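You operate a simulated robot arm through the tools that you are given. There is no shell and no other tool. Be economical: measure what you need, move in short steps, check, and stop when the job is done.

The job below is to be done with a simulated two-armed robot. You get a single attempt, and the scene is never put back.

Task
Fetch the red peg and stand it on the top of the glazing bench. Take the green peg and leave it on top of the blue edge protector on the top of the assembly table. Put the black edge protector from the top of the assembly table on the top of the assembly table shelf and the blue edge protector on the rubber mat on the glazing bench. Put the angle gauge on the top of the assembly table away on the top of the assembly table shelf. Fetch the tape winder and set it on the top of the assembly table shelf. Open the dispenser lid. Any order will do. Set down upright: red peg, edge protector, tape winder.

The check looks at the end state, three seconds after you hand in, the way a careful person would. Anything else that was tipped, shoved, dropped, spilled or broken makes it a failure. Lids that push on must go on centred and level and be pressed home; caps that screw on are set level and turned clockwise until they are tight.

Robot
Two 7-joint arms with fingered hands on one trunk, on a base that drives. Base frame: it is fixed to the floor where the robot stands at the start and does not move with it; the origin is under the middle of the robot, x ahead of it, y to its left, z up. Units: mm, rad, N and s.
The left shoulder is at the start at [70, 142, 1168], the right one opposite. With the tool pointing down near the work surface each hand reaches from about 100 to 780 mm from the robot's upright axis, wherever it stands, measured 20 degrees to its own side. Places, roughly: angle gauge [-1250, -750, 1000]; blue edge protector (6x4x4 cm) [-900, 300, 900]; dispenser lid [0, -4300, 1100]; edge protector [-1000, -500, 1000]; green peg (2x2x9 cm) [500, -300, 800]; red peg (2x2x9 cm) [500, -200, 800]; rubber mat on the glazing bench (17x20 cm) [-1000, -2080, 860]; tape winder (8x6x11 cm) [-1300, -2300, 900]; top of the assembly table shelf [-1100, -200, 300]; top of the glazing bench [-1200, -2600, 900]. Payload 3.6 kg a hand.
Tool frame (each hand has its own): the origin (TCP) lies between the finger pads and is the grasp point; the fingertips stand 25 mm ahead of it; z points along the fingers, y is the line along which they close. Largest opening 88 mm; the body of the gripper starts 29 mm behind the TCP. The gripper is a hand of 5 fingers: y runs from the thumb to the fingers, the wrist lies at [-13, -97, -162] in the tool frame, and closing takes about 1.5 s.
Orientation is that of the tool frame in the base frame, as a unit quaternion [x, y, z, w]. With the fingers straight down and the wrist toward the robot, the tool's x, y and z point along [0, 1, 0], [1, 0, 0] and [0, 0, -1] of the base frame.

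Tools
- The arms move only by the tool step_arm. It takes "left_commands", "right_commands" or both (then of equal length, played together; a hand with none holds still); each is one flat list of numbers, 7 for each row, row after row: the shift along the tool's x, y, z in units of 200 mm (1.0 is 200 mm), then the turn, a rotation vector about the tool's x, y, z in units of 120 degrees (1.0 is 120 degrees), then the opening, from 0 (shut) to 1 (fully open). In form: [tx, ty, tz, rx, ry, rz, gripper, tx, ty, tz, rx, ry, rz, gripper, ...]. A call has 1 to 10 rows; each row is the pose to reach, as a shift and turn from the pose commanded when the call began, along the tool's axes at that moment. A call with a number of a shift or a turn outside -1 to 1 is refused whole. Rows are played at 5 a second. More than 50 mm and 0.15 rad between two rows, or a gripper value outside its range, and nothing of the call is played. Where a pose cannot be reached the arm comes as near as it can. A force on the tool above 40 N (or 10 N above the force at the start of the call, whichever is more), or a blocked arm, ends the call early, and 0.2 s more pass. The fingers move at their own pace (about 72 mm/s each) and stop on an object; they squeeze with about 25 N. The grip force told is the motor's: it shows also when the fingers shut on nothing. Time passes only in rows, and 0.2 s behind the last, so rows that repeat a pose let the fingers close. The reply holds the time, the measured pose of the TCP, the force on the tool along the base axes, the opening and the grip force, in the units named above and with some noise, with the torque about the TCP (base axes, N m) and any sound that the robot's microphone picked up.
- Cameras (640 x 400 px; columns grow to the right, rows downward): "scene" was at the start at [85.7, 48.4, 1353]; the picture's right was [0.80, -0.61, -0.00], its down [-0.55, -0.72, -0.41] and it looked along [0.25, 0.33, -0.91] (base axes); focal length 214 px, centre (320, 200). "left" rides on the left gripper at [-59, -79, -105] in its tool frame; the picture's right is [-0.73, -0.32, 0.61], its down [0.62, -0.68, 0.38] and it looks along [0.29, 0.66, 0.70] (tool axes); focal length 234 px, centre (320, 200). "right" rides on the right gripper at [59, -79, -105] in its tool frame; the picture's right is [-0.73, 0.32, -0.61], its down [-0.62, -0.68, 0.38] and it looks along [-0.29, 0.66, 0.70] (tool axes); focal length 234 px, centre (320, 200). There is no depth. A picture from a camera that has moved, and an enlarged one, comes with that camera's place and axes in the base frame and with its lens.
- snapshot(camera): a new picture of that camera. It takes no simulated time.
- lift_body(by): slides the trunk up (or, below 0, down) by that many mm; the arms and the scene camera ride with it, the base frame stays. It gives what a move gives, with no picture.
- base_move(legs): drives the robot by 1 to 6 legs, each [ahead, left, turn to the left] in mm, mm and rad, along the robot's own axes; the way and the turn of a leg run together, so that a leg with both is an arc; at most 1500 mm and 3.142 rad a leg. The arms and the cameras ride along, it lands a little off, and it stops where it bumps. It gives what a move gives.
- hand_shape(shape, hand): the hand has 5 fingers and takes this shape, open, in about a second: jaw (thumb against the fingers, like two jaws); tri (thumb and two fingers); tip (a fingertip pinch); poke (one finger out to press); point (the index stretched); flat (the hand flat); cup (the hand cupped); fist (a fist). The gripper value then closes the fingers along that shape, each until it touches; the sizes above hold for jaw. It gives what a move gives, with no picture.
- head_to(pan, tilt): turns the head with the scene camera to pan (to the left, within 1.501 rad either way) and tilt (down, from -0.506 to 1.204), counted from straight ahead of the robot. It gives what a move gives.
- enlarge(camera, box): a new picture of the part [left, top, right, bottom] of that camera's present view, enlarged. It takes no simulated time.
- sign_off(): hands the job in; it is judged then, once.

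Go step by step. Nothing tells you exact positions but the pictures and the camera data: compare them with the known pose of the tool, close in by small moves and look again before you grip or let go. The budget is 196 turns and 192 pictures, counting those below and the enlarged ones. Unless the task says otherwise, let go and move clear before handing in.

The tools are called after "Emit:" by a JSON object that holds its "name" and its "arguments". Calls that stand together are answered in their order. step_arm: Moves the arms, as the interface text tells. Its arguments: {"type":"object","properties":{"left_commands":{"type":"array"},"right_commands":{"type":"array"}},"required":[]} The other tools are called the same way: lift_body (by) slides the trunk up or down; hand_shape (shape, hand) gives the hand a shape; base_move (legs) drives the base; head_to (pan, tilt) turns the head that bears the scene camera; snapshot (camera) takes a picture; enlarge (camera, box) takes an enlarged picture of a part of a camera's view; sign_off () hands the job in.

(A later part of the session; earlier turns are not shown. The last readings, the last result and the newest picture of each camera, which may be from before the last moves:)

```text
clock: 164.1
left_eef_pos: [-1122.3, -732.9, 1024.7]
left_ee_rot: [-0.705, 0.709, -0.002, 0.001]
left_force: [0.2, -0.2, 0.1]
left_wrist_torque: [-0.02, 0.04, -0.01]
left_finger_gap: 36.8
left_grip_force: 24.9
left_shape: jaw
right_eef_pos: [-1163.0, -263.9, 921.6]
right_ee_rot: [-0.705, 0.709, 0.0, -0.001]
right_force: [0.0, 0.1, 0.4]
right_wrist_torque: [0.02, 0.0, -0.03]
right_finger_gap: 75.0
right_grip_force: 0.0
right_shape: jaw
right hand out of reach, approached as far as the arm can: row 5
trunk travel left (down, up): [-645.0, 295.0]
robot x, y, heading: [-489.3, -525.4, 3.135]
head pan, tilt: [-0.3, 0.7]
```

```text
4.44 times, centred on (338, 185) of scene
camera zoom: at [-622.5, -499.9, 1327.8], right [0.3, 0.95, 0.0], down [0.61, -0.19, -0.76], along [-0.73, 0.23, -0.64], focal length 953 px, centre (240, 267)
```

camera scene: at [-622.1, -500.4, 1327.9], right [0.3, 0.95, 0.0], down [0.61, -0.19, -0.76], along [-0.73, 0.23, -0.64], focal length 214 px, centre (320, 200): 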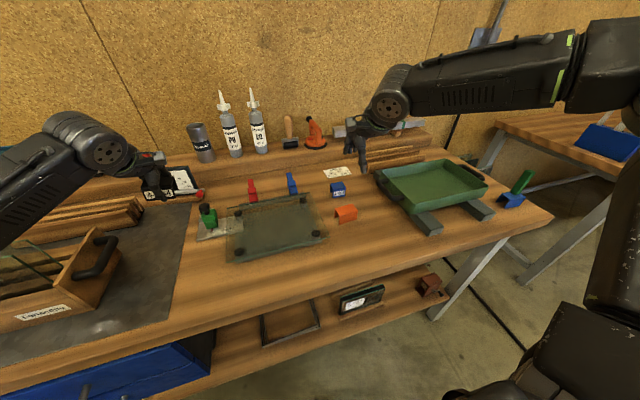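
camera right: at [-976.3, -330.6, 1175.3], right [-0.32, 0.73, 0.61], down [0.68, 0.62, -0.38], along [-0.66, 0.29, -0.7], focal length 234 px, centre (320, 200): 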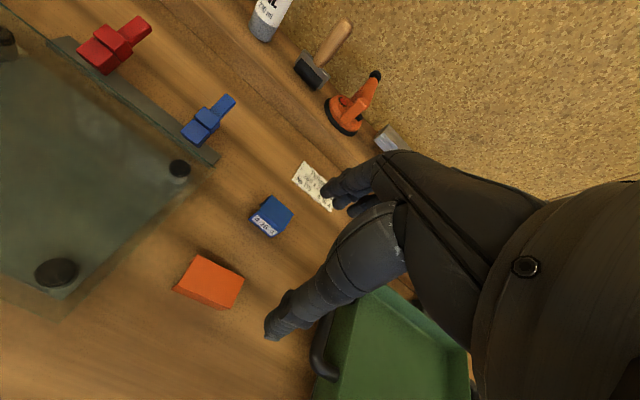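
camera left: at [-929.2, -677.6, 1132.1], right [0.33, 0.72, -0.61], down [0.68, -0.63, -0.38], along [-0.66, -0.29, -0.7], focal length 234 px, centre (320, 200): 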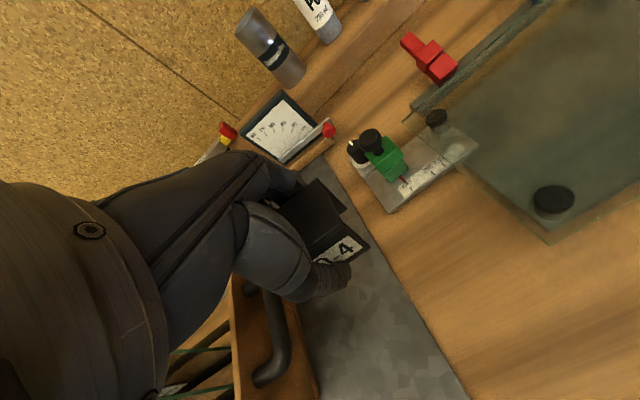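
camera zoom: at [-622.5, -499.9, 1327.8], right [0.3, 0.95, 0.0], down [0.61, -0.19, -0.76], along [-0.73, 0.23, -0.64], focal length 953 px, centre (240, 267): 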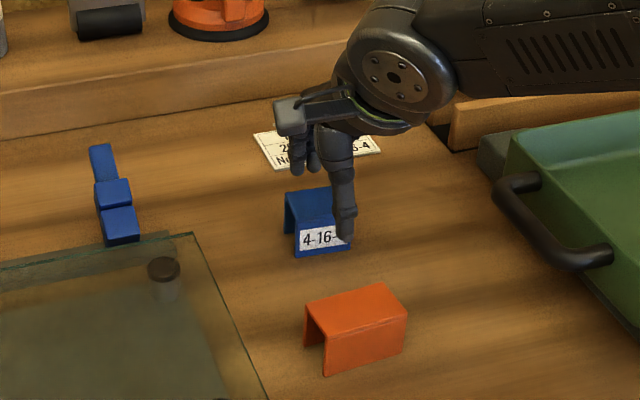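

The arm is at its reach limit, so I'll use the base and trunk for the last bit: 7 mm forward and 38 mm down, raising the left hand to compensate.

Emit:
{"name": "step_arm", "arguments": {"left_commands": [0, 0, -0.2, 0, 0, 0, 0, 0, 0, -0.35, 0, 0, 0, 0]}}

Emit:
{"name": "base_move", "arguments": {"legs": [[8, 0, 0]]}}

Emit:
{"name": "lift_body", "arguments": {"by": -36}}

Emit:
{"name": "enlarge", "arguments": {"camera": "right", "box": [180, 150, 420, 300]}}

```text
clock: 164.7
left_eef_pos: [-1122.4, -732.1, 1097.0]
left_ee_rot: [-0.706, 0.708, 0.001, 0.0]
left_force: [0.2, -0.1, 0.4]
left_wrist_torque: [-0.03, 0.03, -0.03]
left_finger_gap: 36.9
left_grip_force: 25.2
left_shape: jaw
right_eef_pos: [-1163.0, -263.0, 921.6]
right_ee_rot: [-0.705, 0.71, 0.0, -0.002]
right_force: [0.9, -0.3, 0.2]
right_wrist_torque: [0.01, -0.01, -0.03]
right_finger_gap: 75.0
right_grip_force: 0.0
right_shape: jaw
trunk travel left (down, up): [-645.0, 295.0]
robot x, y, heading: [-492.0, -525.1, 3.137]
head pan, tilt: [-0.3, 0.7]
```

```text
clock: 165.4
left_eef_pos: [-1127.2, -732.8, 1097.7]
left_ee_rot: [-0.705, 0.709, 0.0, 0.0]
left_force: [0.8, -0.6, 0.2]
left_wrist_torque: [0.0, 0.02, 0.01]
left_finger_gap: 36.8
left_grip_force: 24.6
left_shape: jaw
right_eef_pos: [-1170.3, -263.9, 923.1]
right_ee_rot: [-0.705, 0.709, 0.0, -0.002]
right_force: [0.3, 0.4, 0.4]
right_wrist_torque: [0.01, 0.0, 0.0]
right_finger_gap: 75.0
right_grip_force: 0.1
right_shape: jaw
trunk travel left (down, up): [-645.0, 295.0]
robot x, y, heading: [-496.3, -528.1, 3.135]
head pan, tilt: [-0.3, 0.7]
```

```text
clock: 166.2
left_eef_pos: [-1128.9, -731.8, 1060.3]
left_ee_rot: [-0.706, 0.709, 0.0, 0.0]
left_force: [-0.7, 0.0, -0.5]
left_wrist_torque: [0.0, -0.04, 0.01]
left_finger_gap: 36.9
left_grip_force: 25.6
left_shape: jaw
right_eef_pos: [-1169.8, -263.0, 886.2]
right_ee_rot: [-0.705, 0.709, 0.0, -0.001]
right_force: [0.0, -0.5, 0.2]
right_wrist_torque: [-0.01, 0.0, -0.03]
right_finger_gap: 74.7
right_grip_force: 0.0
right_shape: jaw
trunk travel left (down, up): [-609.0, 331.0]
robot x, y, heading: [-494.7, -528.5, 3.136]
head pan, tilt: [-0.3, 0.7]
```

```text
2.67 times, centred on (300, 225) of right
camera zoom: at [-1091.7, -322.4, 989.8], right [-0.32, 0.73, 0.61], down [0.68, 0.62, -0.38], along [-0.66, 0.29, -0.7], focal length 624 px, centre (373, 133)
```

zoom: 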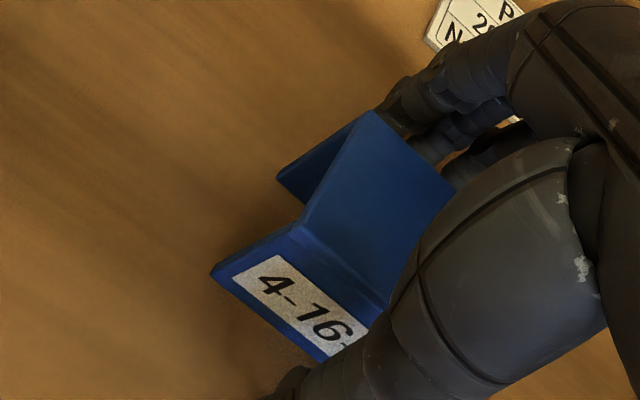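

The fingers straddle it well. I'll close 4 mm higher so the tips don't press the table, then lift.

Emit:
{"name": "step_arm", "arguments": {"right_commands": [0, 0, -0.02, 0, 0, 0, 0.5, 0, 0, -0.02, 0, 0, 0, 0.2, 0, 0, -0.02, 0, 0, 0, 0, 0, 0, -0.02, 0, 0, 0, 0, 0, 0, -0.02, 0, 0, 0, 0, 0, 0, -0.02, 0, 0, 0, 0, 0, 0, -0.02, 0, 0, 0, 0]}}

Emit:
{"name": "step_arm", "arguments": {"right_commands": [0, 0, -0.1, 0, 0, 0, 0, 0, 0, -0.3, 0, 0, 0, 0, 0, 0, -0.5, 0, 0, 0, 0, 0, 0, -0.7, 0, 0, 0, 0]}}

Emit:
{"name": "snapshot", "arguments": {"camera": "right"}}

```text
clock: 167.8
left_eef_pos: [-1129.3, -732.0, 1059.3]
left_ee_rot: [-0.706, 0.709, 0.0, 0.002]
left_force: [-0.7, 0.7, 0.8]
left_wrist_torque: [0.03, -0.01, 0.02]
left_finger_gap: 36.6
left_grip_force: 24.7
left_shape: jaw
right_eef_pos: [-1171.6, -263.6, 889.7]
right_ee_rot: [-0.705, 0.709, 0.001, -0.001]
right_force: [-0.2, 0.5, 0.3]
right_wrist_torque: [0.0, 0.0, 0.02]
right_finger_gap: 29.2
right_grip_force: 24.9
right_shape: jaw
trunk travel left (down, up): [-609.0, 331.0]
robot x, y, heading: [-499.8, -525.9, 3.134]
head pan, tilt: [-0.3, 0.7]
```

```text
clock: 168.8
left_eef_pos: [-1129.1, -732.9, 1059.5]
left_ee_rot: [-0.705, 0.71, 0.0, 0.001]
left_force: [0.0, -0.2, -0.5]
left_wrist_torque: [-0.03, 0.0, 0.0]
left_finger_gap: 36.6
left_grip_force: 25.3
left_shape: jaw
right_eef_pos: [-1170.8, -262.2, 1030.5]
right_ee_rot: [-0.705, 0.709, 0.0, -0.002]
right_force: [-0.6, 0.5, -0.5]
right_wrist_torque: [-0.03, 0.0, -0.02]
right_finger_gap: 29.2
right_grip_force: 25.1
right_shape: jaw
trunk travel left (down, up): [-609.0, 331.0]
robot x, y, heading: [-497.3, -523.7, 3.131]
head pan, tilt: [-0.3, 0.7]
```

```text
71 pictures are left
camera right: at [-1091.9, -321.8, 1134.5], right [-0.32, 0.73, 0.61], down [0.68, 0.62, -0.39], along [-0.66, 0.29, -0.7], focal length 234 px, centre (320, 200)
```

right: 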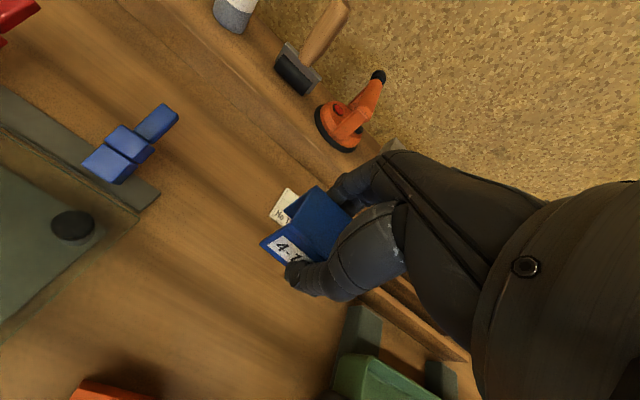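

Both protectors are held. I'll back off, drive to the shelf station, retract the arms and lower the trunk for the black one.

Emit:
{"name": "base_move", "arguments": {"legs": [[-430, 0, 0], [0, -835, 0]]}}

Emit:
{"name": "step_arm", "arguments": {"left_commands": [0, -0.1, 0, 0, 0, 0, 0, 0, -0.2, 0, 0, 0, 0, 0, 0, -0.3, 0, 0, 0, 0, 0, 0, -0.4, 0, 0, 0, 0, 0, 0, -0.45, 0, 0, 0, 0, 0], "right_commands": [-0.05, -0.2, 0, 0, 0, 0, 0, -0.1, -0.4, 0, 0, 0, 0, 0, -0.15, -0.6, 0, 0, 0, 0, 0, -0.2, -0.8, 0, 0, 0, 0, 0, -0.2, -1, 0, 0, 0, 0, 0]}}

Emit:
{"name": "lift_body", "arguments": {"by": -400}}

Emit:
{"name": "lift_body", "arguments": {"by": -134}}

Emit:
{"name": "step_arm", "arguments": {"left_commands": [0, 0, 0.2, 0, 0, 0, 0, 0, 0, 0.4, 0, 0, 0, 0, 0, 0, 0.6, 0, 0, 0, 0, 0, 0, 0.8, 0, 0, 0, 0]}}

Emit:
{"name": "head_to", "arguments": {"pan": 0.3, "tilt": 0.55}}

Emit:
{"name": "snapshot", "arguments": {"camera": "scene"}}

```text
clock: 175.6
left_eef_pos: [-689.3, 103.4, 1059.6]
left_ee_rot: [0.708, -0.706, 0.0, -0.001]
left_force: [-0.3, 0.6, -0.1]
left_wrist_torque: [-0.03, -0.01, 0.01]
left_finger_gap: 36.7
left_grip_force: 24.6
left_shape: jaw
right_eef_pos: [-735.5, 574.9, 1030.2]
right_ee_rot: [0.708, -0.706, 0.001, 0.001]
right_force: [0.0, -0.3, -0.1]
right_wrist_torque: [-0.02, 0.0, 0.02]
right_finger_gap: 29.3
right_grip_force: 25.5
right_shape: jaw
trunk travel left (down, up): [-609.0, 331.0]
robot x, y, heading: [-59.0, 314.6, -3.143]
head pan, tilt: [-0.3, 0.7]
```

```text
clock: 176.8
left_eef_pos: [-598.4, 103.9, 1059.4]
left_ee_rot: [0.708, -0.707, 0.001, -0.001]
left_force: [-0.7, 0.6, 0.2]
left_wrist_torque: [0.01, 0.04, 0.0]
left_finger_gap: 36.9
left_grip_force: 24.8
left_shape: jaw
right_eef_pos: [-536.1, 616.8, 1030.2]
right_ee_rot: [0.708, -0.706, 0.0, 0.002]
right_force: [-0.5, 0.4, -0.6]
right_wrist_torque: [0.02, 0.03, -0.01]
right_finger_gap: 29.3
right_grip_force: 25.3
right_shape: jaw
trunk travel left (down, up): [-609.0, 331.0]
robot x, y, heading: [-58.6, 313.8, -3.139]
head pan, tilt: [-0.3, 0.7]
```

```text
clock: 180.6
left_eef_pos: [-600.2, 105.0, 659.1]
left_ee_rot: [0.707, -0.707, 0.0, 0.0]
left_force: [0.1, -0.3, 0.1]
left_wrist_torque: [-0.01, 0.0, -0.02]
left_finger_gap: 36.8
left_grip_force: 25.7
left_shape: jaw
right_eef_pos: [-535.7, 615.2, 629.4]
right_ee_rot: [0.707, -0.707, 0.0, 0.002]
right_force: [-0.2, 0.2, 0.3]
right_wrist_torque: [0.04, 0.02, -0.03]
right_finger_gap: 29.4
right_grip_force: 24.7
right_shape: jaw
trunk travel left (down, up): [-209.0, 731.0]
robot x, y, heading: [-59.0, 312.7, -3.138]
head pan, tilt: [-0.3, 0.7]
```

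```text
clock: 182.2
left_eef_pos: [-600.7, 104.9, 525.0]
left_ee_rot: [0.707, -0.707, -0.001, 0.001]
left_force: [-0.4, -0.5, -0.8]
left_wrist_torque: [0.02, 0.0, -0.01]
left_finger_gap: 36.8
left_grip_force: 25.1
left_shape: jaw
right_eef_pos: [-535.7, 615.3, 495.3]
right_ee_rot: [0.708, -0.707, 0.0, 0.001]
right_force: [0.3, -0.5, 0.4]
right_wrist_torque: [-0.02, -0.01, -0.03]
right_finger_gap: 29.3
right_grip_force: 25.0
right_shape: jaw
trunk travel left (down, up): [-75.0, 865.0]
robot x, y, heading: [-57.4, 314.5, -3.143]
head pan, tilt: [-0.3, 0.7]
```

```text
clock: 183.2
left_eef_pos: [-600.0, 103.9, 362.8]
left_ee_rot: [0.707, -0.707, 0.0, 0.0]
left_force: [0.1, 0.1, -0.1]
left_wrist_torque: [0.0, -0.01, 0.04]
left_finger_gap: 36.8
left_grip_force: 25.5
left_shape: jaw
right_eef_pos: [-538.1, 615.8, 495.8]
right_ee_rot: [0.708, -0.706, 0.001, 0.001]
right_force: [-0.6, -0.3, -0.1]
right_wrist_torque: [-0.02, 0.0, -0.03]
right_finger_gap: 29.4
right_grip_force: 25.5
right_shape: jaw
trunk travel left (down, up): [-75.0, 865.0]
robot x, y, heading: [-60.4, 313.8, -3.138]
head pan, tilt: [-0.3, 0.7]
```

```text
clock: 184.2
left_eef_pos: [-598.3, 103.6, 363.9]
left_ee_rot: [0.707, -0.707, -0.001, 0.0]
left_force: [-0.9, 0.1, 0.6]
left_wrist_torque: [-0.01, 0.0, 0.02]
left_finger_gap: 36.8
left_grip_force: 24.9
left_shape: jaw
right_eef_pos: [-535.4, 616.8, 496.1]
right_ee_rot: [0.708, -0.706, 0.0, 0.001]
right_force: [0.3, -0.5, -0.4]
right_wrist_torque: [0.0, 0.02, 0.01]
right_finger_gap: 29.4
right_grip_force: 25.4
right_shape: jaw
trunk travel left (down, up): [-75.0, 865.0]
robot x, y, heading: [-63.6, 316.7, -3.133]
head pan, tilt: [0.3, 0.55]
```

```text
70 pictures are left
camera scene: at [-196.7, 288.9, 771.0], right [-0.3, 0.96, 0.0], down [0.5, 0.15, -0.85], along [-0.81, -0.25, -0.52], focal length 214 px, centre (320, 200)
```

scene: 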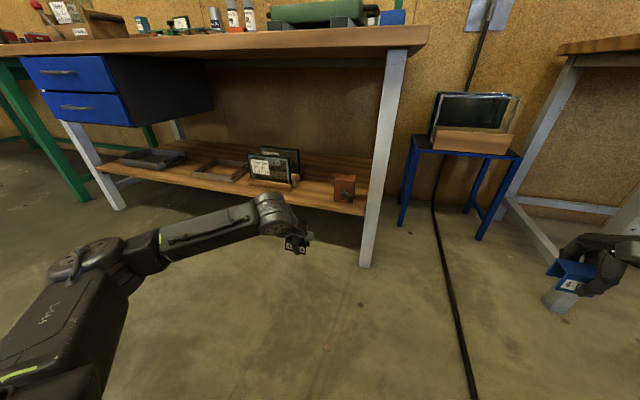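

The black protector is at carry height. I'll move the base left about 48 mm and forward, then check before reaching over the shelf.

Emit:
{"name": "base_move", "arguments": {"legs": [[0, 48, 0], [240, 0, 0]]}}

Emit:
{"name": "step_arm", "arguments": {"left_commands": [0, 0.2, 0, 0, 0, 0, 0, 0, 0.4, 0, 0, 0, 0, 0, 0, 0.55, 0, 0, 0, 0, 0]}}

Emit:
{"name": "enlarge", "arguments": {"camera": "scene", "box": [200, 120, 400, 245]}}

Emit:
{"name": "snapshot", "arguments": {"camera": "left"}}

```text
clock: 186.5
left_eef_pos: [-838.0, 58.7, 364.8]
left_ee_rot: [-0.706, 0.708, 0.0, 0.0]
left_force: [0.2, 0.5, 0.3]
left_wrist_torque: [-0.03, -0.01, 0.0]
left_finger_gap: 37.1
left_grip_force: 25.1
left_shape: jaw
right_eef_pos: [-770.8, 571.2, 495.5]
right_ee_rot: [-0.706, 0.708, 0.0, -0.001]
right_force: [-1.0, -0.9, -0.3]
right_wrist_torque: [-0.02, 0.0, 0.01]
right_finger_gap: 29.5
right_grip_force: 25.2
right_shape: jaw
trunk travel left (down, up): [-75.0, 865.0]
robot x, y, heading: [-296.4, 268.2, 3.136]
head pan, tilt: [0.3, 0.55]
```

```text
clock: 187.3
left_eef_pos: [-947.6, 61.0, 364.1]
left_ee_rot: [-0.707, 0.707, -0.001, 0.0]
left_force: [-0.8, -0.1, 0.4]
left_wrist_torque: [0.05, -0.02, 0.02]
left_finger_gap: 36.8
left_grip_force: 25.1
left_shape: jaw
right_eef_pos: [-771.1, 570.6, 496.1]
right_ee_rot: [-0.706, 0.708, 0.001, -0.001]
right_force: [0.3, -0.6, -0.8]
right_wrist_torque: [-0.03, 0.0, 0.0]
right_finger_gap: 29.2
right_grip_force: 24.9
right_shape: jaw
trunk travel left (down, up): [-75.0, 865.0]
robot x, y, heading: [-293.4, 267.9, 3.137]
head pan, tilt: [0.3, 0.55]
```

```text
3.20 times, centred on (300, 182) of scene
camera zoom: at [-433.0, 242.8, 771.0], right [-0.29, 0.96, 0.0], down [0.5, 0.15, -0.85], along [-0.82, -0.25, -0.52], focal length 686 px, centre (384, 256)
```

zoom: 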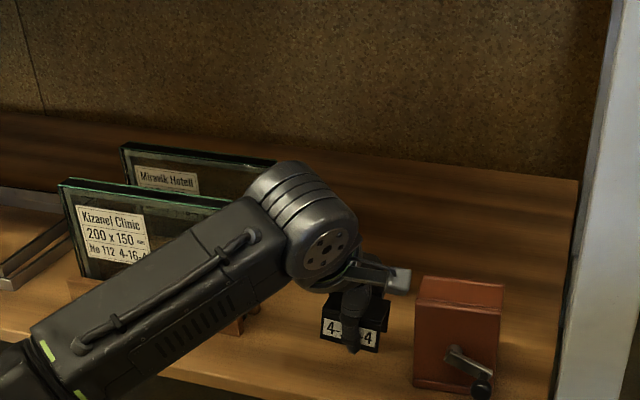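

```text
68 pictures are left
camera left: at [-867.9, 118.2, 469.8], right [0.33, 0.72, -0.61], down [0.68, -0.63, -0.38], along [-0.66, -0.29, -0.7], focal length 234 px, centre (320, 200)
```

left: 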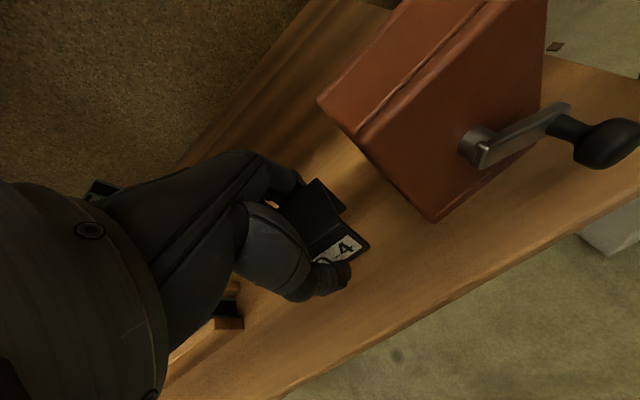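

It's clear between the glass holder and the winder. Lowering to contact.

Emit:
{"name": "step_arm", "arguments": {"left_commands": [0, 0.04, 0.06, 0, 0, 0, 0, 0, 0.05, 0.13, 0, 0, 0, 0, 0, 0.05, 0.155, 0, 0, 0, 0, 0, 0.05, 0.17, 0, 0, 0, 0, 0, 0.05, 0.185, 0, 0, 0, 0]}}

```text
clock: 188.5
left_eef_pos: [-956.4, 59.5, 327.1]
left_ee_rot: [-0.706, 0.708, -0.001, 0.0]
left_force: [0.0, 0.1, 0.7]
left_wrist_torque: [-0.03, 0.01, -0.05]
left_finger_gap: 36.7
left_grip_force: 25.3
left_shape: jaw
right_eef_pos: [-771.0, 571.5, 494.7]
right_ee_rot: [-0.706, 0.708, 0.0, -0.002]
right_force: [0.9, -0.1, 0.4]
right_wrist_torque: [0.04, -0.01, -0.01]
right_finger_gap: 29.1
right_grip_force: 25.0
right_shape: jaw
trunk travel left (down, up): [-75.0, 865.0]
robot x, y, heading: [-296.5, 268.7, 3.139]
head pan, tilt: [0.3, 0.55]
```

No contact yet, so I'll lower a few millimetres more.

Emit:
{"name": "step_arm", "arguments": {"left_commands": [0, 0, 0.015, 0, 0, 0, 0, 0, 0, 0.03, 0, 0, 0, 0]}}

Emit:
{"name": "enlarge", "arguments": {"camera": "scene", "box": [272, 200, 352, 250]}}

```text
clock: 189.1
left_eef_pos: [-958.6, 60.4, 325.1]
left_ee_rot: [-0.707, 0.708, 0.003, -0.003]
left_force: [4.1, -2.3, 22.0]
left_wrist_torque: [0.11, 0.1, 0.0]
left_finger_gap: 36.7
left_grip_force: 25.1
left_shape: jaw
right_eef_pos: [-770.0, 571.9, 498.0]
right_ee_rot: [-0.706, 0.709, 0.001, -0.002]
right_force: [-0.2, 0.1, -0.2]
right_wrist_torque: [-0.01, -0.03, 0.03]
right_finger_gap: 29.1
right_grip_force: 25.0
right_shape: jaw
trunk travel left (down, up): [-75.0, 865.0]
robot x, y, heading: [-298.5, 267.1, 3.138]
head pan, tilt: [0.3, 0.55]
```

```text
8.00 times, centred on (312, 225) of scene
camera zoom: at [-430.6, 243.4, 771.9], right [-0.29, 0.96, 0.0], down [0.5, 0.15, -0.85], along [-0.82, -0.25, -0.52], focal length 1716 px, centre (384, 0)
```

zoom: 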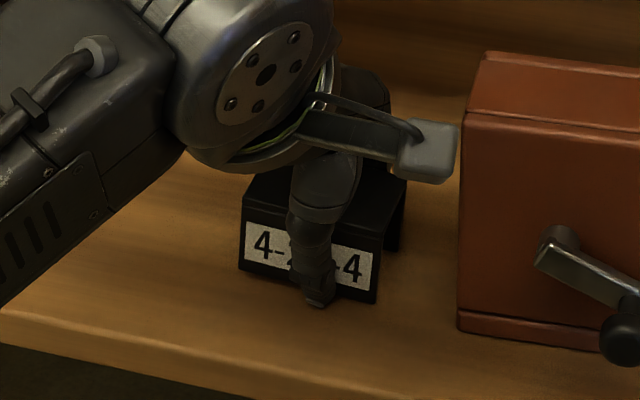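

It's on the shelf, upright. Release, rise and back out.

Emit:
{"name": "step_arm", "arguments": {"left_commands": [0, 0, -0.015, 0, 0, 0, 0, 0, 0, -0.015, 0, 0, 0, 0.5, 0, 0, -0.015, 0, 0, 0, 0.7, 0, 0, -0.015, 0, 0, 0, 0.85, 0, 0, -0.015, 0, 0, 0, 0.85, 0, 0, -0.1, 0, 0, 0, 0.85, 0, 0, -0.25, 0, 0, 0, 0.85, 0, 0, -0.4, 0, 0, 0, 0.85]}}

Emit:
{"name": "base_move", "arguments": {"legs": [[-250, 0, 0]]}}

Emit:
{"name": "enlarge", "arguments": {"camera": "scene", "box": [200, 120, 400, 245]}}

```text
clock: 190.9
left_eef_pos: [-960.0, 59.2, 399.7]
left_ee_rot: [-0.707, 0.707, 0.0, 0.001]
left_force: [-0.7, -0.5, -0.2]
left_wrist_torque: [0.0, 0.04, 0.01]
left_finger_gap: 74.5
left_grip_force: 0.0
left_shape: jaw
right_eef_pos: [-770.3, 571.2, 495.4]
right_ee_rot: [-0.706, 0.708, 0.0, -0.001]
right_force: [-0.5, 0.0, -0.8]
right_wrist_torque: [-0.01, 0.01, 0.0]
right_finger_gap: 29.2
right_grip_force: 25.0
right_shape: jaw
trunk travel left (down, up): [-75.0, 865.0]
robot x, y, heading: [-296.5, 265.7, 3.141]
head pan, tilt: [0.3, 0.55]
```

```text
clock: 192.7
left_eef_pos: [-705.9, 57.4, 400.0]
left_ee_rot: [-0.707, 0.707, 0.0, 0.0]
left_force: [0.6, 0.5, -0.2]
left_wrist_torque: [0.03, 0.0, -0.03]
left_finger_gap: 74.8
left_grip_force: 0.0
left_shape: jaw
right_eef_pos: [-520.3, 569.0, 496.1]
right_ee_rot: [-0.707, 0.708, 0.0, -0.001]
right_force: [0.3, -0.3, 0.2]
right_wrist_torque: [0.01, 0.03, -0.01]
right_finger_gap: 29.3
right_grip_force: 25.5
right_shape: jaw
trunk travel left (down, up): [-75.0, 865.0]
robot x, y, heading: [-46.9, 269.1, 3.141]
head pan, tilt: [0.3, 0.55]
```

```text
3.20 times, centred on (300, 182) of scene
camera zoom: at [-181.4, 241.8, 771.0], right [-0.3, 0.96, 0.0], down [0.5, 0.15, -0.85], along [-0.81, -0.25, -0.52], focal length 686 px, centre (384, 256)
```

zoom: 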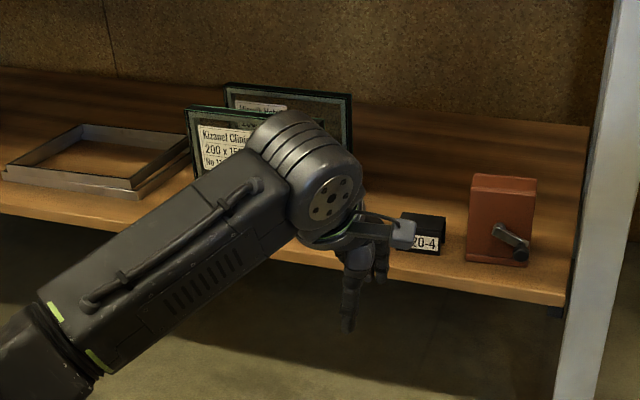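

The black protector and winder are on the shelf. Now I'll raise the trunk and go for the angle gauge.

Emit:
{"name": "lift_body", "arguments": {"by": 400}}

Emit:
{"name": "lift_body", "arguments": {"by": 300}}

Emit:
{"name": "base_move", "arguments": {"legs": [[0, 800, 0], [300, 0, 0]]}}

Emit:
{"name": "head_to", "arguments": {"pan": 0.25, "tilt": 0.6}}

Emit:
{"name": "enlarge", "arguments": {"camera": "scene", "box": [220, 120, 420, 245]}}

Emit:
{"name": "snapshot", "arguments": {"camera": "left"}}

```text
clock: 196.5
left_eef_pos: [-706.8, 56.7, 798.6]
left_ee_rot: [0.708, -0.706, 0.001, 0.0]
left_force: [0.9, 1.4, 0.4]
left_wrist_torque: [0.04, -0.02, 0.0]
left_finger_gap: 74.5
left_grip_force: 0.0
left_shape: jaw
right_eef_pos: [-520.3, 570.1, 896.5]
right_ee_rot: [0.707, -0.707, 0.0, 0.001]
right_force: [0.2, -0.5, -1.1]
right_wrist_torque: [0.01, 0.04, -0.04]
right_finger_gap: 29.3
right_grip_force: 25.0
right_shape: jaw
trunk travel left (down, up): [-475.0, 465.0]
robot x, y, heading: [-42.1, 265.8, 3.138]
head pan, tilt: [0.3, 0.55]
```

```text
clock: 199.5
left_eef_pos: [-707.5, 57.3, 1100.2]
left_ee_rot: [0.708, -0.707, 0.0, 0.0]
left_force: [1.2, -0.2, 0.4]
left_wrist_torque: [-0.01, -0.01, -0.01]
left_finger_gap: 74.9
left_grip_force: 0.0
left_shape: jaw
right_eef_pos: [-521.1, 569.8, 1195.5]
right_ee_rot: [0.707, -0.707, -0.001, 0.001]
right_force: [0.7, -0.3, 0.6]
right_wrist_torque: [0.02, -0.02, -0.03]
right_finger_gap: 29.2
right_grip_force: 25.2
right_shape: jaw
trunk travel left (down, up): [-775.0, 165.0]
robot x, y, heading: [-45.5, 264.6, 3.144]
head pan, tilt: [0.3, 0.55]
```

```text
clock: 205.5
left_eef_pos: [-1028.0, -710.6, 1100.6]
left_ee_rot: [-0.697, 0.717, 0.0, 0.0]
left_force: [-0.2, -0.5, -0.1]
left_wrist_torque: [-0.01, 0.02, 0.01]
left_finger_gap: 74.9
left_grip_force: 0.1
left_shape: jaw
right_eef_pos: [-824.5, -204.3, 1195.7]
right_ee_rot: [-0.697, 0.717, 0.0, -0.002]
right_force: [-0.6, -0.3, 0.7]
right_wrist_torque: [0.03, 0.04, 0.04]
right_finger_gap: 29.3
right_grip_force: 25.1
right_shape: jaw
trunk travel left (down, up): [-775.0, 165.0]
robot x, y, heading: [-358.9, -521.7, 3.114]
head pan, tilt: [0.3, 0.55]
```

```text
clock: 206.1
left_eef_pos: [-1028.0, -710.6, 1099.1]
left_ee_rot: [-0.697, 0.717, 0.0, 0.001]
left_force: [-0.7, 0.4, -0.6]
left_wrist_torque: [-0.01, 0.0, -0.01]
left_finger_gap: 74.6
left_grip_force: 0.1
left_shape: jaw
right_eef_pos: [-827.4, -204.8, 1196.6]
right_ee_rot: [-0.696, 0.718, 0.0, -0.001]
right_force: [-0.1, -0.6, -1.0]
right_wrist_torque: [-0.01, 0.03, -0.01]
right_finger_gap: 29.0
right_grip_force: 24.8
right_shape: jaw
trunk travel left (down, up): [-775.0, 165.0]
robot x, y, heading: [-359.7, -520.9, 3.114]
head pan, tilt: [0.25, 0.6]
```

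```text
3.20 times, centred on (320, 182) of scene
camera zoom: at [-498.1, -537.4, 1466.5], right [-0.22, 0.98, 0.0], down [0.55, 0.12, -0.83], along [-0.81, -0.18, -0.56], focal length 686 px, centre (320, 256)
```

zoom: 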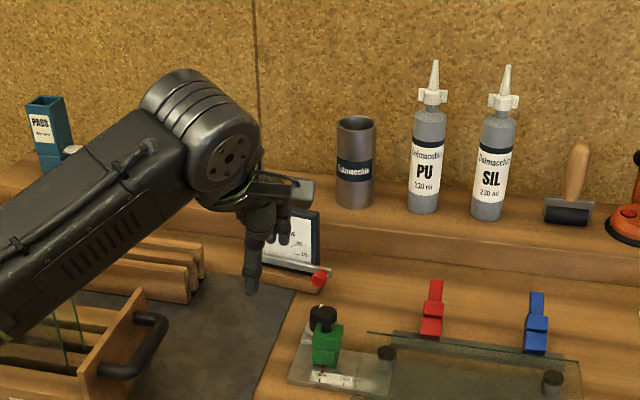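

```text
64 pictures are left
camera left: at [-947.6, -654.7, 1205.5], right [0.34, 0.72, -0.61], down [0.66, -0.64, -0.38], along [-0.66, -0.27, -0.7], focal length 234 px, centre (320, 200)
```

left: 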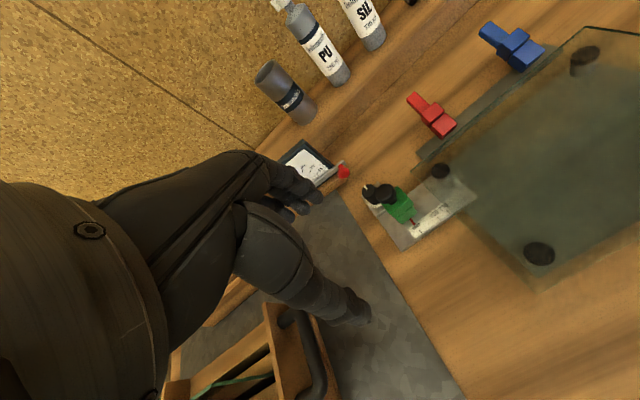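

I'll square the heading, move in a little, and shift the left hand aside so both cameras can see the gauge.

Emit:
{"name": "base_move", "arguments": {"legs": [[100, 0, 0.027]]}}

Emit:
{"name": "step_arm", "arguments": {"left_commands": [0.2, 0, 0, 0, 0, 0, 0.85, 0.4, 0, 0, 0, 0, 0, 0.85, 0.55, -0.1, 0, 0, 0, 0, 0.85]}}

Emit:
{"name": "enlarge", "arguments": {"camera": "scene", "box": [240, 130, 400, 230]}}

Emit:
{"name": "enlarge", "arguments": {"camera": "left", "box": [300, 90, 460, 190]}}

```text
clock: 207.2
left_eef_pos: [-1120.1, -725.0, 1101.1]
left_ee_rot: [-0.705, 0.709, 0.0, 0.0]
left_force: [-0.3, -0.5, 0.4]
left_wrist_torque: [-0.01, 0.01, -0.05]
left_finger_gap: 74.8
left_grip_force: 0.1
left_shape: jaw
right_eef_pos: [-932.6, -213.8, 1196.3]
right_ee_rot: [-0.705, 0.709, 0.0, -0.002]
right_force: [-0.1, 0.3, -0.5]
right_wrist_torque: [0.0, 0.04, -0.01]
right_finger_gap: 29.4
right_grip_force: 24.8
right_shape: jaw
trunk travel left (down, up): [-775.0, 165.0]
robot x, y, heading: [-459.0, -517.7, 3.138]
head pan, tilt: [0.25, 0.6]
```

```text
clock: 208.0
left_eef_pos: [-1101.7, -835.5, 1097.6]
left_ee_rot: [-0.705, 0.709, 0.001, 0.001]
left_force: [-0.6, 0.0, -0.4]
left_wrist_torque: [0.0, -0.03, 0.0]
left_finger_gap: 74.7
left_grip_force: 0.0
left_shape: jaw
right_eef_pos: [-932.4, -215.0, 1196.2]
right_ee_rot: [-0.706, 0.708, 0.001, -0.001]
right_force: [-0.8, -1.3, -0.4]
right_wrist_torque: [0.02, 0.03, -0.01]
right_finger_gap: 29.1
right_grip_force: 24.3
right_shape: jaw
trunk travel left (down, up): [-775.0, 165.0]
robot x, y, heading: [-459.8, -517.4, 3.134]
head pan, tilt: [0.25, 0.6]
```

```text
4.00 times, centred on (320, 180) of scene
camera zoom: at [-595.2, -540.1, 1466.5], right [-0.24, 0.97, 0.0], down [0.55, 0.14, -0.82], along [-0.8, -0.2, -0.57], focal length 858 px, centre (320, 280)
```

zoom: 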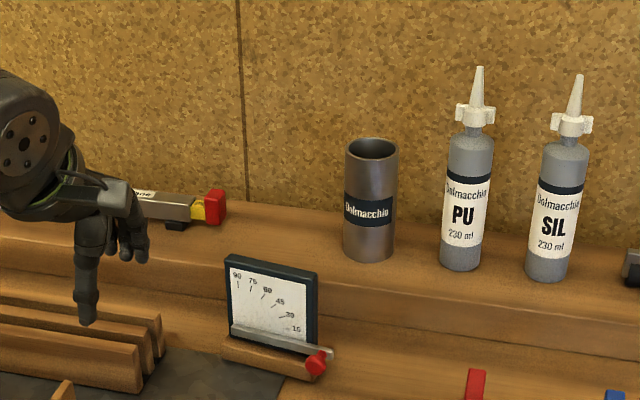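

```text
4.00 times, centred on (380, 140) of left
camera zoom: at [-1021.6, -778.3, 1203.9], right [0.33, 0.72, -0.61], down [0.68, -0.63, -0.38], along [-0.66, -0.29, -0.7], focal length 937 px, centre (80, 440)
```

zoom: 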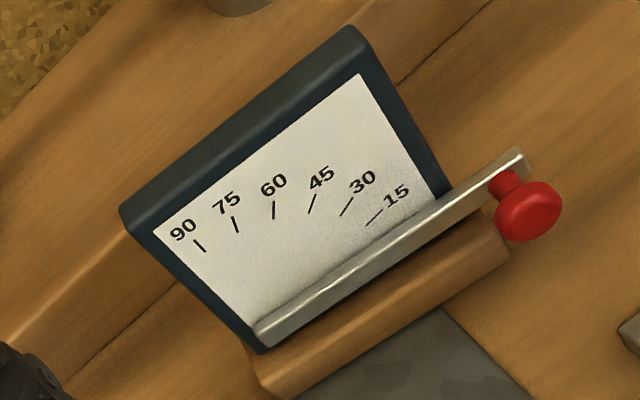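

The angle gauge is an upright slab about 100 mm wide with its top at z 976, near x -1300 and y -766. I'll move closer, lower the trunk and position the left hand above its top edge.

Emit:
{"name": "base_move", "arguments": {"legs": [[160, 0, 0]]}}

Emit:
{"name": "lift_body", "arguments": {"by": -70}}

Emit:
{"name": "step_arm", "arguments": {"left_commands": [-0.17, 0.1, 0, 0, 0, 0, 0.85, -0.34, 0.18, 0, 0, 0, 0, 0.85, -0.34, 0.18, 0, 0, 0, 0, 0.85]}}

Emit:
{"name": "enlarge", "arguments": {"camera": "left", "box": [220, 130, 460, 280]}}

Emit:
{"name": "enlarge", "arguments": {"camera": "scene", "box": [240, 130, 368, 220]}}

```text
clock: 209.5
left_eef_pos: [-1262.7, -833.0, 1099.1]
left_ee_rot: [-0.704, 0.71, 0.0, -0.001]
left_force: [0.2, 0.0, 0.4]
left_wrist_torque: [0.0, 0.03, -0.01]
left_finger_gap: 74.5
left_grip_force: 0.0
left_shape: jaw
right_eef_pos: [-1092.4, -212.2, 1196.8]
right_ee_rot: [-0.705, 0.709, 0.0, -0.002]
right_force: [0.8, -1.0, -0.3]
right_wrist_torque: [0.01, 0.0, 0.0]
right_finger_gap: 29.5
right_grip_force: 24.9
right_shape: jaw
trunk travel left (down, up): [-775.0, 165.0]
robot x, y, heading: [-621.5, -510.8, 3.137]
head pan, tilt: [0.25, 0.6]
```

```text
clock: 210.6
left_eef_pos: [-1264.5, -832.6, 1027.9]
left_ee_rot: [-0.705, 0.709, 0.0, 0.001]
left_force: [0.1, -0.3, -0.1]
left_wrist_torque: [0.01, 0.02, 0.0]
left_finger_gap: 74.4
left_grip_force: 0.0
left_shape: jaw
right_eef_pos: [-1093.5, -211.5, 1126.4]
right_ee_rot: [-0.705, 0.71, 0.0, -0.001]
right_force: [0.4, 0.5, -0.7]
right_wrist_torque: [0.03, 0.0, 0.0]
right_finger_gap: 29.3
right_grip_force: 24.8
right_shape: jaw
trunk travel left (down, up): [-705.0, 235.0]
robot x, y, heading: [-619.2, -517.6, 3.135]
head pan, tilt: [0.25, 0.6]
```

```text
clock: 211.3
left_eef_pos: [-1300.5, -766.3, 1027.4]
left_ee_rot: [-0.705, 0.71, 0.0, 0.001]
left_force: [-0.4, -0.4, 0.1]
left_wrist_torque: [-0.03, 0.02, -0.01]
left_finger_gap: 74.8
left_grip_force: 0.0
left_shape: jaw
right_eef_pos: [-1094.2, -213.3, 1126.5]
right_ee_rot: [-0.705, 0.709, 0.0, 0.001]
right_force: [0.3, -0.3, -0.3]
right_wrist_torque: [0.02, 0.0, -0.01]
right_finger_gap: 29.3
right_grip_force: 24.8
right_shape: jaw
trunk travel left (down, up): [-705.0, 235.0]
robot x, y, heading: [-622.2, -515.2, 3.136]
head pan, tilt: [0.25, 0.6]
```

```text
2.67 times, centred on (340, 205) of left
camera zoom: at [-1220.2, -708.1, 1133.8], right [0.33, 0.72, -0.61], down [0.68, -0.63, -0.38], along [-0.66, -0.28, -0.7], focal length 624 px, centre (267, 187)
```

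zoom: 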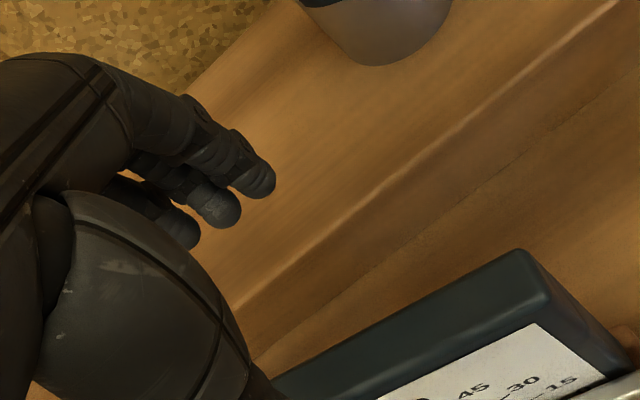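

```text
4.44 times, centred on (304, 175) of scene
camera zoom: at [-756.9, -538.7, 1396.5], right [-0.24, 0.97, 0.0], down [0.55, 0.14, -0.83], along [-0.8, -0.2, -0.56], focal length 953 px, centre (391, 311)
```

zoom: 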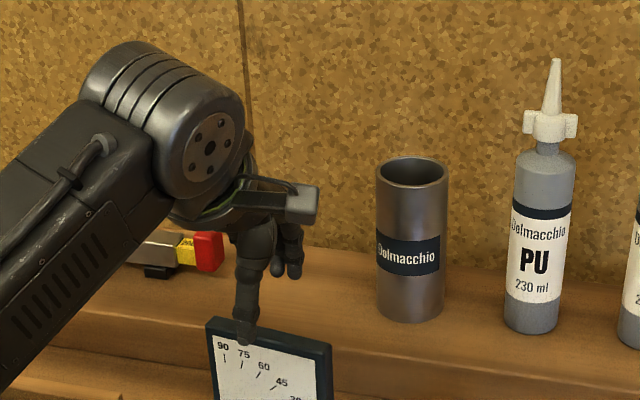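

The slab top is centred at x about -1284 with z about 984. I'll shift 15 mm toward me and lower to grip just its top edge.

Emit:
{"name": "step_arm", "arguments": {"left_commands": [0, -0.08, 0, 0, 0, 0, 0.85, 0, -0.08, 0.16, 0, 0, 0, 0.85, 0, -0.08, 0.31, 0, 0, 0, 0.85]}}

Emit:
{"name": "enlarge", "arguments": {"camera": "left", "box": [220, 130, 460, 280]}}

Emit:
{"name": "enlarge", "arguments": {"camera": "scene", "box": [240, 150, 368, 240]}}

```text
clock: 212.2
left_eef_pos: [-1285.8, -764.5, 965.6]
left_ee_rot: [-0.705, 0.709, 0.0, 0.0]
left_force: [-1.1, -0.9, -0.2]
left_wrist_torque: [-0.04, 0.0, -0.01]
left_finger_gap: 74.7
left_grip_force: 0.1
left_shape: jaw
right_eef_pos: [-1094.6, -211.1, 1124.7]
right_ee_rot: [-0.704, 0.71, 0.0, -0.002]
right_force: [-0.3, 0.8, -0.8]
right_wrist_torque: [0.03, -0.01, 0.02]
right_finger_gap: 29.6
right_grip_force: 25.1
right_shape: jaw
trunk travel left (down, up): [-705.0, 235.0]
robot x, y, heading: [-620.1, -515.9, 3.134]
head pan, tilt: [0.25, 0.6]
```

```text
2.67 times, centred on (340, 205) of left
camera zoom: at [-1205.0, -707.2, 1071.6], right [0.33, 0.72, -0.61], down [0.68, -0.63, -0.38], along [-0.66, -0.29, -0.7], focal length 624 px, centre (267, 187)
```

zoom: 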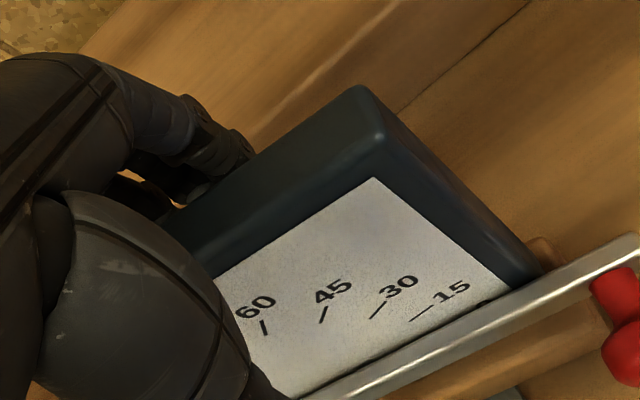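

```text
4.44 times, centred on (304, 195) of scene
camera zoom: at [-757.9, -537.4, 1396.5], right [-0.24, 0.97, 0.0], down [0.55, 0.14, -0.82], along [-0.8, -0.2, -0.57], focal length 953 px, centre (391, 222)
```

zoom: 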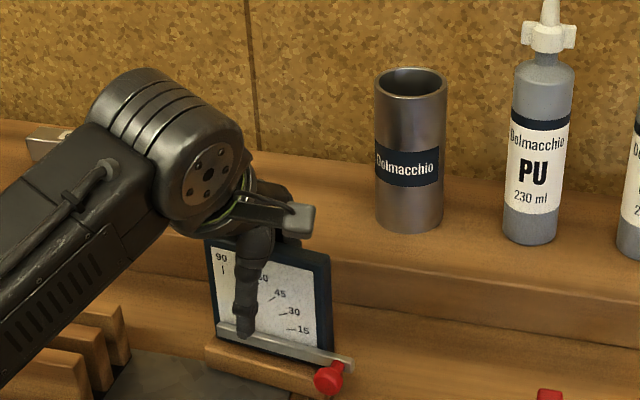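

The thumb is in front and the fingers are behind the slab. Closing on it and lifting a little.

Emit:
{"name": "step_arm", "arguments": {"left_commands": [0, 0, 0, 0, 0, 0, 0.5, 0, 0, 0, 0, 0, 0, 0.2, 0, 0, 0, 0, 0, 0, 0, 0, 0, 0, 0, 0, 0, 0, 0, 0, 0, 0, 0, 0, 0, 0, 0, 0, 0, 0, 0, 0, 0, 0, 0, 0, 0, 0, 0]}}

Emit:
{"name": "step_arm", "arguments": {"left_commands": [0, 0, -0.1, 0, 0, 0, 0, 0, 0, -0.25, 0, 0, 0, 0, 0, 0, -0.4, 0, 0, 0, 0]}}

Emit:
{"name": "snapshot", "arguments": {"camera": "left"}}

Emit:
{"name": "enlarge", "arguments": {"camera": "scene", "box": [240, 130, 368, 220]}}

```text
clock: 213.8
left_eef_pos: [-1283.7, -764.8, 965.7]
left_ee_rot: [-0.704, 0.71, 0.0, 0.0]
left_force: [-0.2, -0.4, -0.1]
left_wrist_torque: [-0.02, -0.03, -0.01]
left_finger_gap: 9.7
left_grip_force: 25.4
left_shape: jaw
right_eef_pos: [-1094.6, -212.9, 1125.6]
right_ee_rot: [-0.705, 0.709, 0.002, 0.0]
right_force: [0.3, -0.2, 0.5]
right_wrist_torque: [0.0, -0.02, -0.04]
right_finger_gap: 29.3
right_grip_force: 25.2
right_shape: jaw
trunk travel left (down, up): [-705.0, 235.0]
robot x, y, heading: [-620.3, -519.1, 3.134]
head pan, tilt: [0.25, 0.6]
```

```text
clock: 214.6
left_eef_pos: [-1283.9, -765.4, 1047.5]
left_ee_rot: [-0.705, 0.71, 0.0, 0.0]
left_force: [-0.9, -0.8, -2.5]
left_wrist_torque: [-0.03, 0.03, 0.04]
left_finger_gap: 9.7
left_grip_force: 25.1
left_shape: jaw
right_eef_pos: [-1093.4, -212.1, 1125.7]
right_ee_rot: [-0.704, 0.71, 0.001, 0.0]
right_force: [0.3, 0.0, 0.0]
right_wrist_torque: [-0.02, 0.01, 0.02]
right_finger_gap: 29.2
right_grip_force: 24.9
right_shape: jaw
trunk travel left (down, up): [-705.0, 235.0]
robot x, y, heading: [-621.2, -516.6, 3.131]
head pan, tilt: [0.25, 0.6]
```

```text
57 pictures are left
camera left: at [-1203.7, -708.3, 1152.5], right [0.33, 0.72, -0.61], down [0.68, -0.63, -0.38], along [-0.66, -0.29, -0.7], focal length 234 px, centre (320, 200)
```

left: 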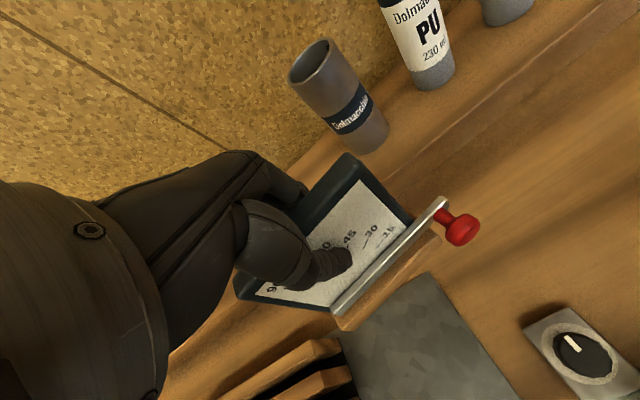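

```text
4.44 times, centred on (304, 175) of scene
camera zoom: at [-757.2, -537.6, 1396.5], right [-0.24, 0.97, 0.0], down [0.55, 0.14, -0.83], along [-0.8, -0.2, -0.56], focal length 953 px, centre (391, 311)
```

zoom: 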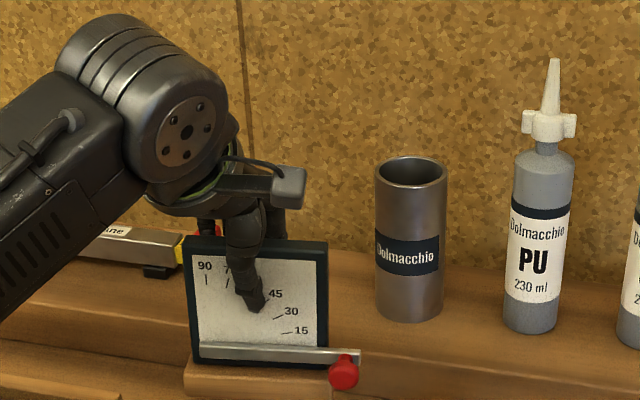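

The gauge lifts cleanly with its wooden foot. I'll carry it to the shelf and set it behind the black protector, backing off first.

Emit:
{"name": "step_arm", "arguments": {"left_commands": [0, 0, -0.15, 0, 0, 0, 0, 0, 0, -0.3, 0, 0, 0, 0]}}

Emit:
{"name": "base_move", "arguments": {"legs": [[-560, 0, 0], [0, -785, 0]]}}

Emit:
{"name": "lift_body", "arguments": {"by": -400}}

Emit:
{"name": "lift_body", "arguments": {"by": -200}}

Emit:
{"name": "head_to", "arguments": {"pan": 0.3, "tilt": 0.5}}

Emit:
{"name": "snapshot", "arguments": {"camera": "scene"}}

```text
clock: 215.2
left_eef_pos: [-1284.8, -765.7, 1106.4]
left_ee_rot: [-0.704, 0.71, -0.001, 0.0]
left_force: [-0.7, -0.2, -1.3]
left_wrist_torque: [-0.02, -0.03, -0.01]
left_finger_gap: 9.9
left_grip_force: 24.6
left_shape: jaw
right_eef_pos: [-1093.8, -210.9, 1126.4]
right_ee_rot: [-0.705, 0.71, 0.0, -0.002]
right_force: [0.3, 0.0, -0.1]
right_wrist_torque: [0.04, -0.01, -0.02]
right_finger_gap: 29.4
right_grip_force: 24.7
right_shape: jaw
trunk travel left (down, up): [-705.0, 235.0]
robot x, y, heading: [-624.1, -517.7, 3.136]
head pan, tilt: [0.25, 0.6]
```

```text
clock: 222.3
left_eef_pos: [-711.6, 22.9, 1105.7]
left_ee_rot: [-0.705, 0.709, -0.001, 0.001]
left_force: [0.1, 0.4, -2.4]
left_wrist_torque: [-0.03, 0.03, -0.02]
left_finger_gap: 10.0
left_grip_force: 25.2
left_shape: jaw
right_eef_pos: [-522.1, 576.8, 1125.9]
right_ee_rot: [-0.705, 0.709, 0.001, -0.001]
right_force: [-1.0, 0.6, 0.3]
right_wrist_torque: [-0.01, 0.01, -0.01]
right_finger_gap: 29.4
right_grip_force: 25.2
right_shape: jaw
trunk travel left (down, up): [-705.0, 235.0]
robot x, y, heading: [-48.9, 272.7, 3.134]
head pan, tilt: [0.25, 0.6]
```

```text
clock: 226.1
left_eef_pos: [-710.5, 22.7, 706.0]
left_ee_rot: [-0.705, 0.709, -0.001, 0.0]
left_force: [0.4, 0.2, -2.1]
left_wrist_torque: [0.01, -0.01, 0.02]
left_finger_gap: 9.7
left_grip_force: 25.5
left_shape: jaw
right_eef_pos: [-521.5, 577.1, 726.0]
right_ee_rot: [-0.705, 0.709, 0.0, 0.0]
right_force: [-0.9, 0.8, -0.1]
right_wrist_torque: [0.01, 0.03, -0.01]
right_finger_gap: 29.4
right_grip_force: 25.5
right_shape: jaw
trunk travel left (down, up): [-305.0, 635.0]
robot x, y, heading: [-49.8, 273.9, 3.134]
head pan, tilt: [0.25, 0.6]
```

```text
clock: 228.3
left_eef_pos: [-710.1, 24.2, 506.0]
left_ee_rot: [-0.705, 0.709, -0.001, 0.001]
left_force: [0.2, 0.7, -2.2]
left_wrist_torque: [0.01, 0.0, -0.02]
left_finger_gap: 9.6
left_grip_force: 24.8
left_shape: jaw
right_eef_pos: [-521.4, 577.7, 525.7]
right_ee_rot: [-0.705, 0.71, 0.001, -0.001]
right_force: [-0.2, 0.8, -0.4]
right_wrist_torque: [-0.04, -0.01, 0.04]
right_finger_gap: 29.3
right_grip_force: 25.0
right_shape: jaw
trunk travel left (down, up): [-105.0, 835.0]
robot x, y, heading: [-48.6, 272.8, 3.129]
head pan, tilt: [0.25, 0.6]
```

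```text
clock: 228.9
left_eef_pos: [-711.2, 24.0, 506.7]
left_ee_rot: [-0.705, 0.709, -0.001, 0.0]
left_force: [0.4, -0.2, -2.0]
left_wrist_torque: [0.0, 0.01, 0.01]
left_finger_gap: 9.7
left_grip_force: 24.6
left_shape: jaw
right_eef_pos: [-521.9, 577.5, 525.8]
right_ee_rot: [-0.704, 0.71, 0.001, -0.001]
right_force: [0.4, -0.2, 0.2]
right_wrist_torque: [0.02, 0.0, -0.03]
right_finger_gap: 29.3
right_grip_force: 25.2
right_shape: jaw
trunk travel left (down, up): [-105.0, 835.0]
robot x, y, heading: [-48.1, 269.4, 3.136]
head pan, tilt: [0.3, 0.499]
```

```text
55 pictures are left
camera scene: at [-186.5, 246.9, 805.5], right [-0.29, 0.96, 0.0], down [0.46, 0.14, -0.88], along [-0.84, -0.25, -0.48], focal length 214 px, centre (320, 200)
```

scene: 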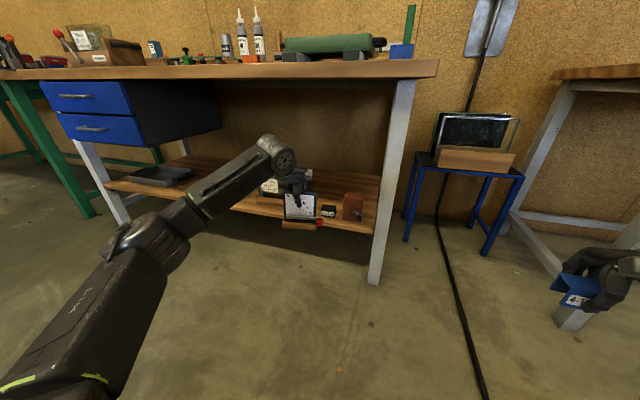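

Lowering slightly and centring, then driving the gauge in halfway for a check.

Emit:
{"name": "step_arm", "arguments": {"left_commands": [0.035, 0, 0.07, 0, 0, 0, 0, 0.07, 0, 0.13, 0, 0, 0, 0]}}

Emit:
{"name": "base_move", "arguments": {"legs": [[190, 0, 0.004]]}}

Emit:
{"name": "enlarge", "arguments": {"camera": "scene", "box": [200, 100, 400, 250]}}

Emit:
{"name": "snapshot", "arguments": {"camera": "left"}}

```text
clock: 229.5
left_eef_pos: [-712.7, 9.8, 481.0]
left_ee_rot: [-0.705, 0.71, 0.0, 0.001]
left_force: [1.3, 0.5, -2.2]
left_wrist_torque: [-0.02, 0.0, -0.02]
left_finger_gap: 9.7
left_grip_force: 25.2
left_shape: jaw
right_eef_pos: [-522.2, 577.5, 525.4]
right_ee_rot: [-0.705, 0.709, 0.001, -0.001]
right_force: [0.1, -0.4, -0.8]
right_wrist_torque: [-0.02, -0.02, -0.01]
right_finger_gap: 29.4
right_grip_force: 25.2
right_shape: jaw
trunk travel left (down, up): [-105.0, 835.0]
robot x, y, heading: [-48.1, 270.5, 3.138]
head pan, tilt: [0.3, 0.499]
```

```text
clock: 231.1
left_eef_pos: [-898.9, 6.1, 480.3]
left_ee_rot: [0.707, -0.707, 0.0, -0.001]
left_force: [0.3, 0.6, -3.1]
left_wrist_torque: [-0.01, 0.0, -0.01]
left_finger_gap: 9.5
left_grip_force: 25.2
left_shape: jaw
right_eef_pos: [-713.2, 576.2, 525.8]
right_ee_rot: [-0.707, 0.707, 0.0, -0.001]
right_force: [-0.1, 0.1, -0.2]
right_wrist_torque: [0.03, -0.02, -0.02]
right_finger_gap: 29.4
right_grip_force: 25.1
right_shape: jaw
trunk travel left (down, up): [-105.0, 835.0]
robot x, y, heading: [-235.8, 271.5, 3.146]
head pan, tilt: [0.3, 0.499]
```

```text
2.67 times, centred on (300, 175) of scene
camera zoom: at [-375.3, 246.6, 805.5], right [-0.3, 0.96, 0.0], down [0.46, 0.14, -0.88], along [-0.84, -0.26, -0.48], focal length 572 px, centre (373, 267)
```

zoom: 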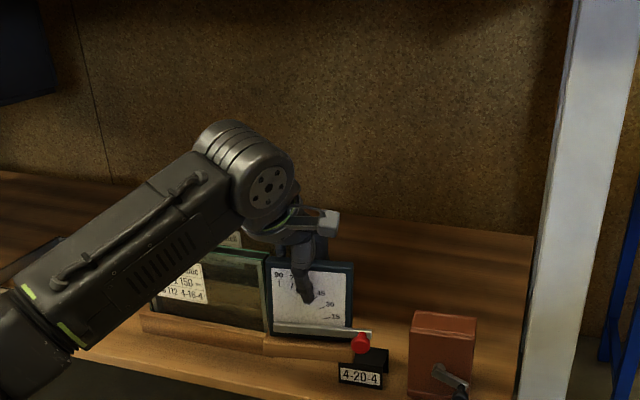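

```text
53 pictures are left
camera left: at [-819.6, 64.1, 586.5], right [0.32, 0.73, -0.61], down [0.68, -0.62, -0.38], along [-0.66, -0.29, -0.7], focal length 234 px, centre (320, 200)
```

left: 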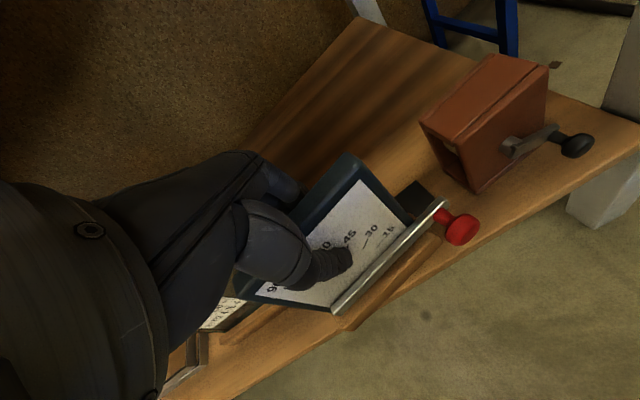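

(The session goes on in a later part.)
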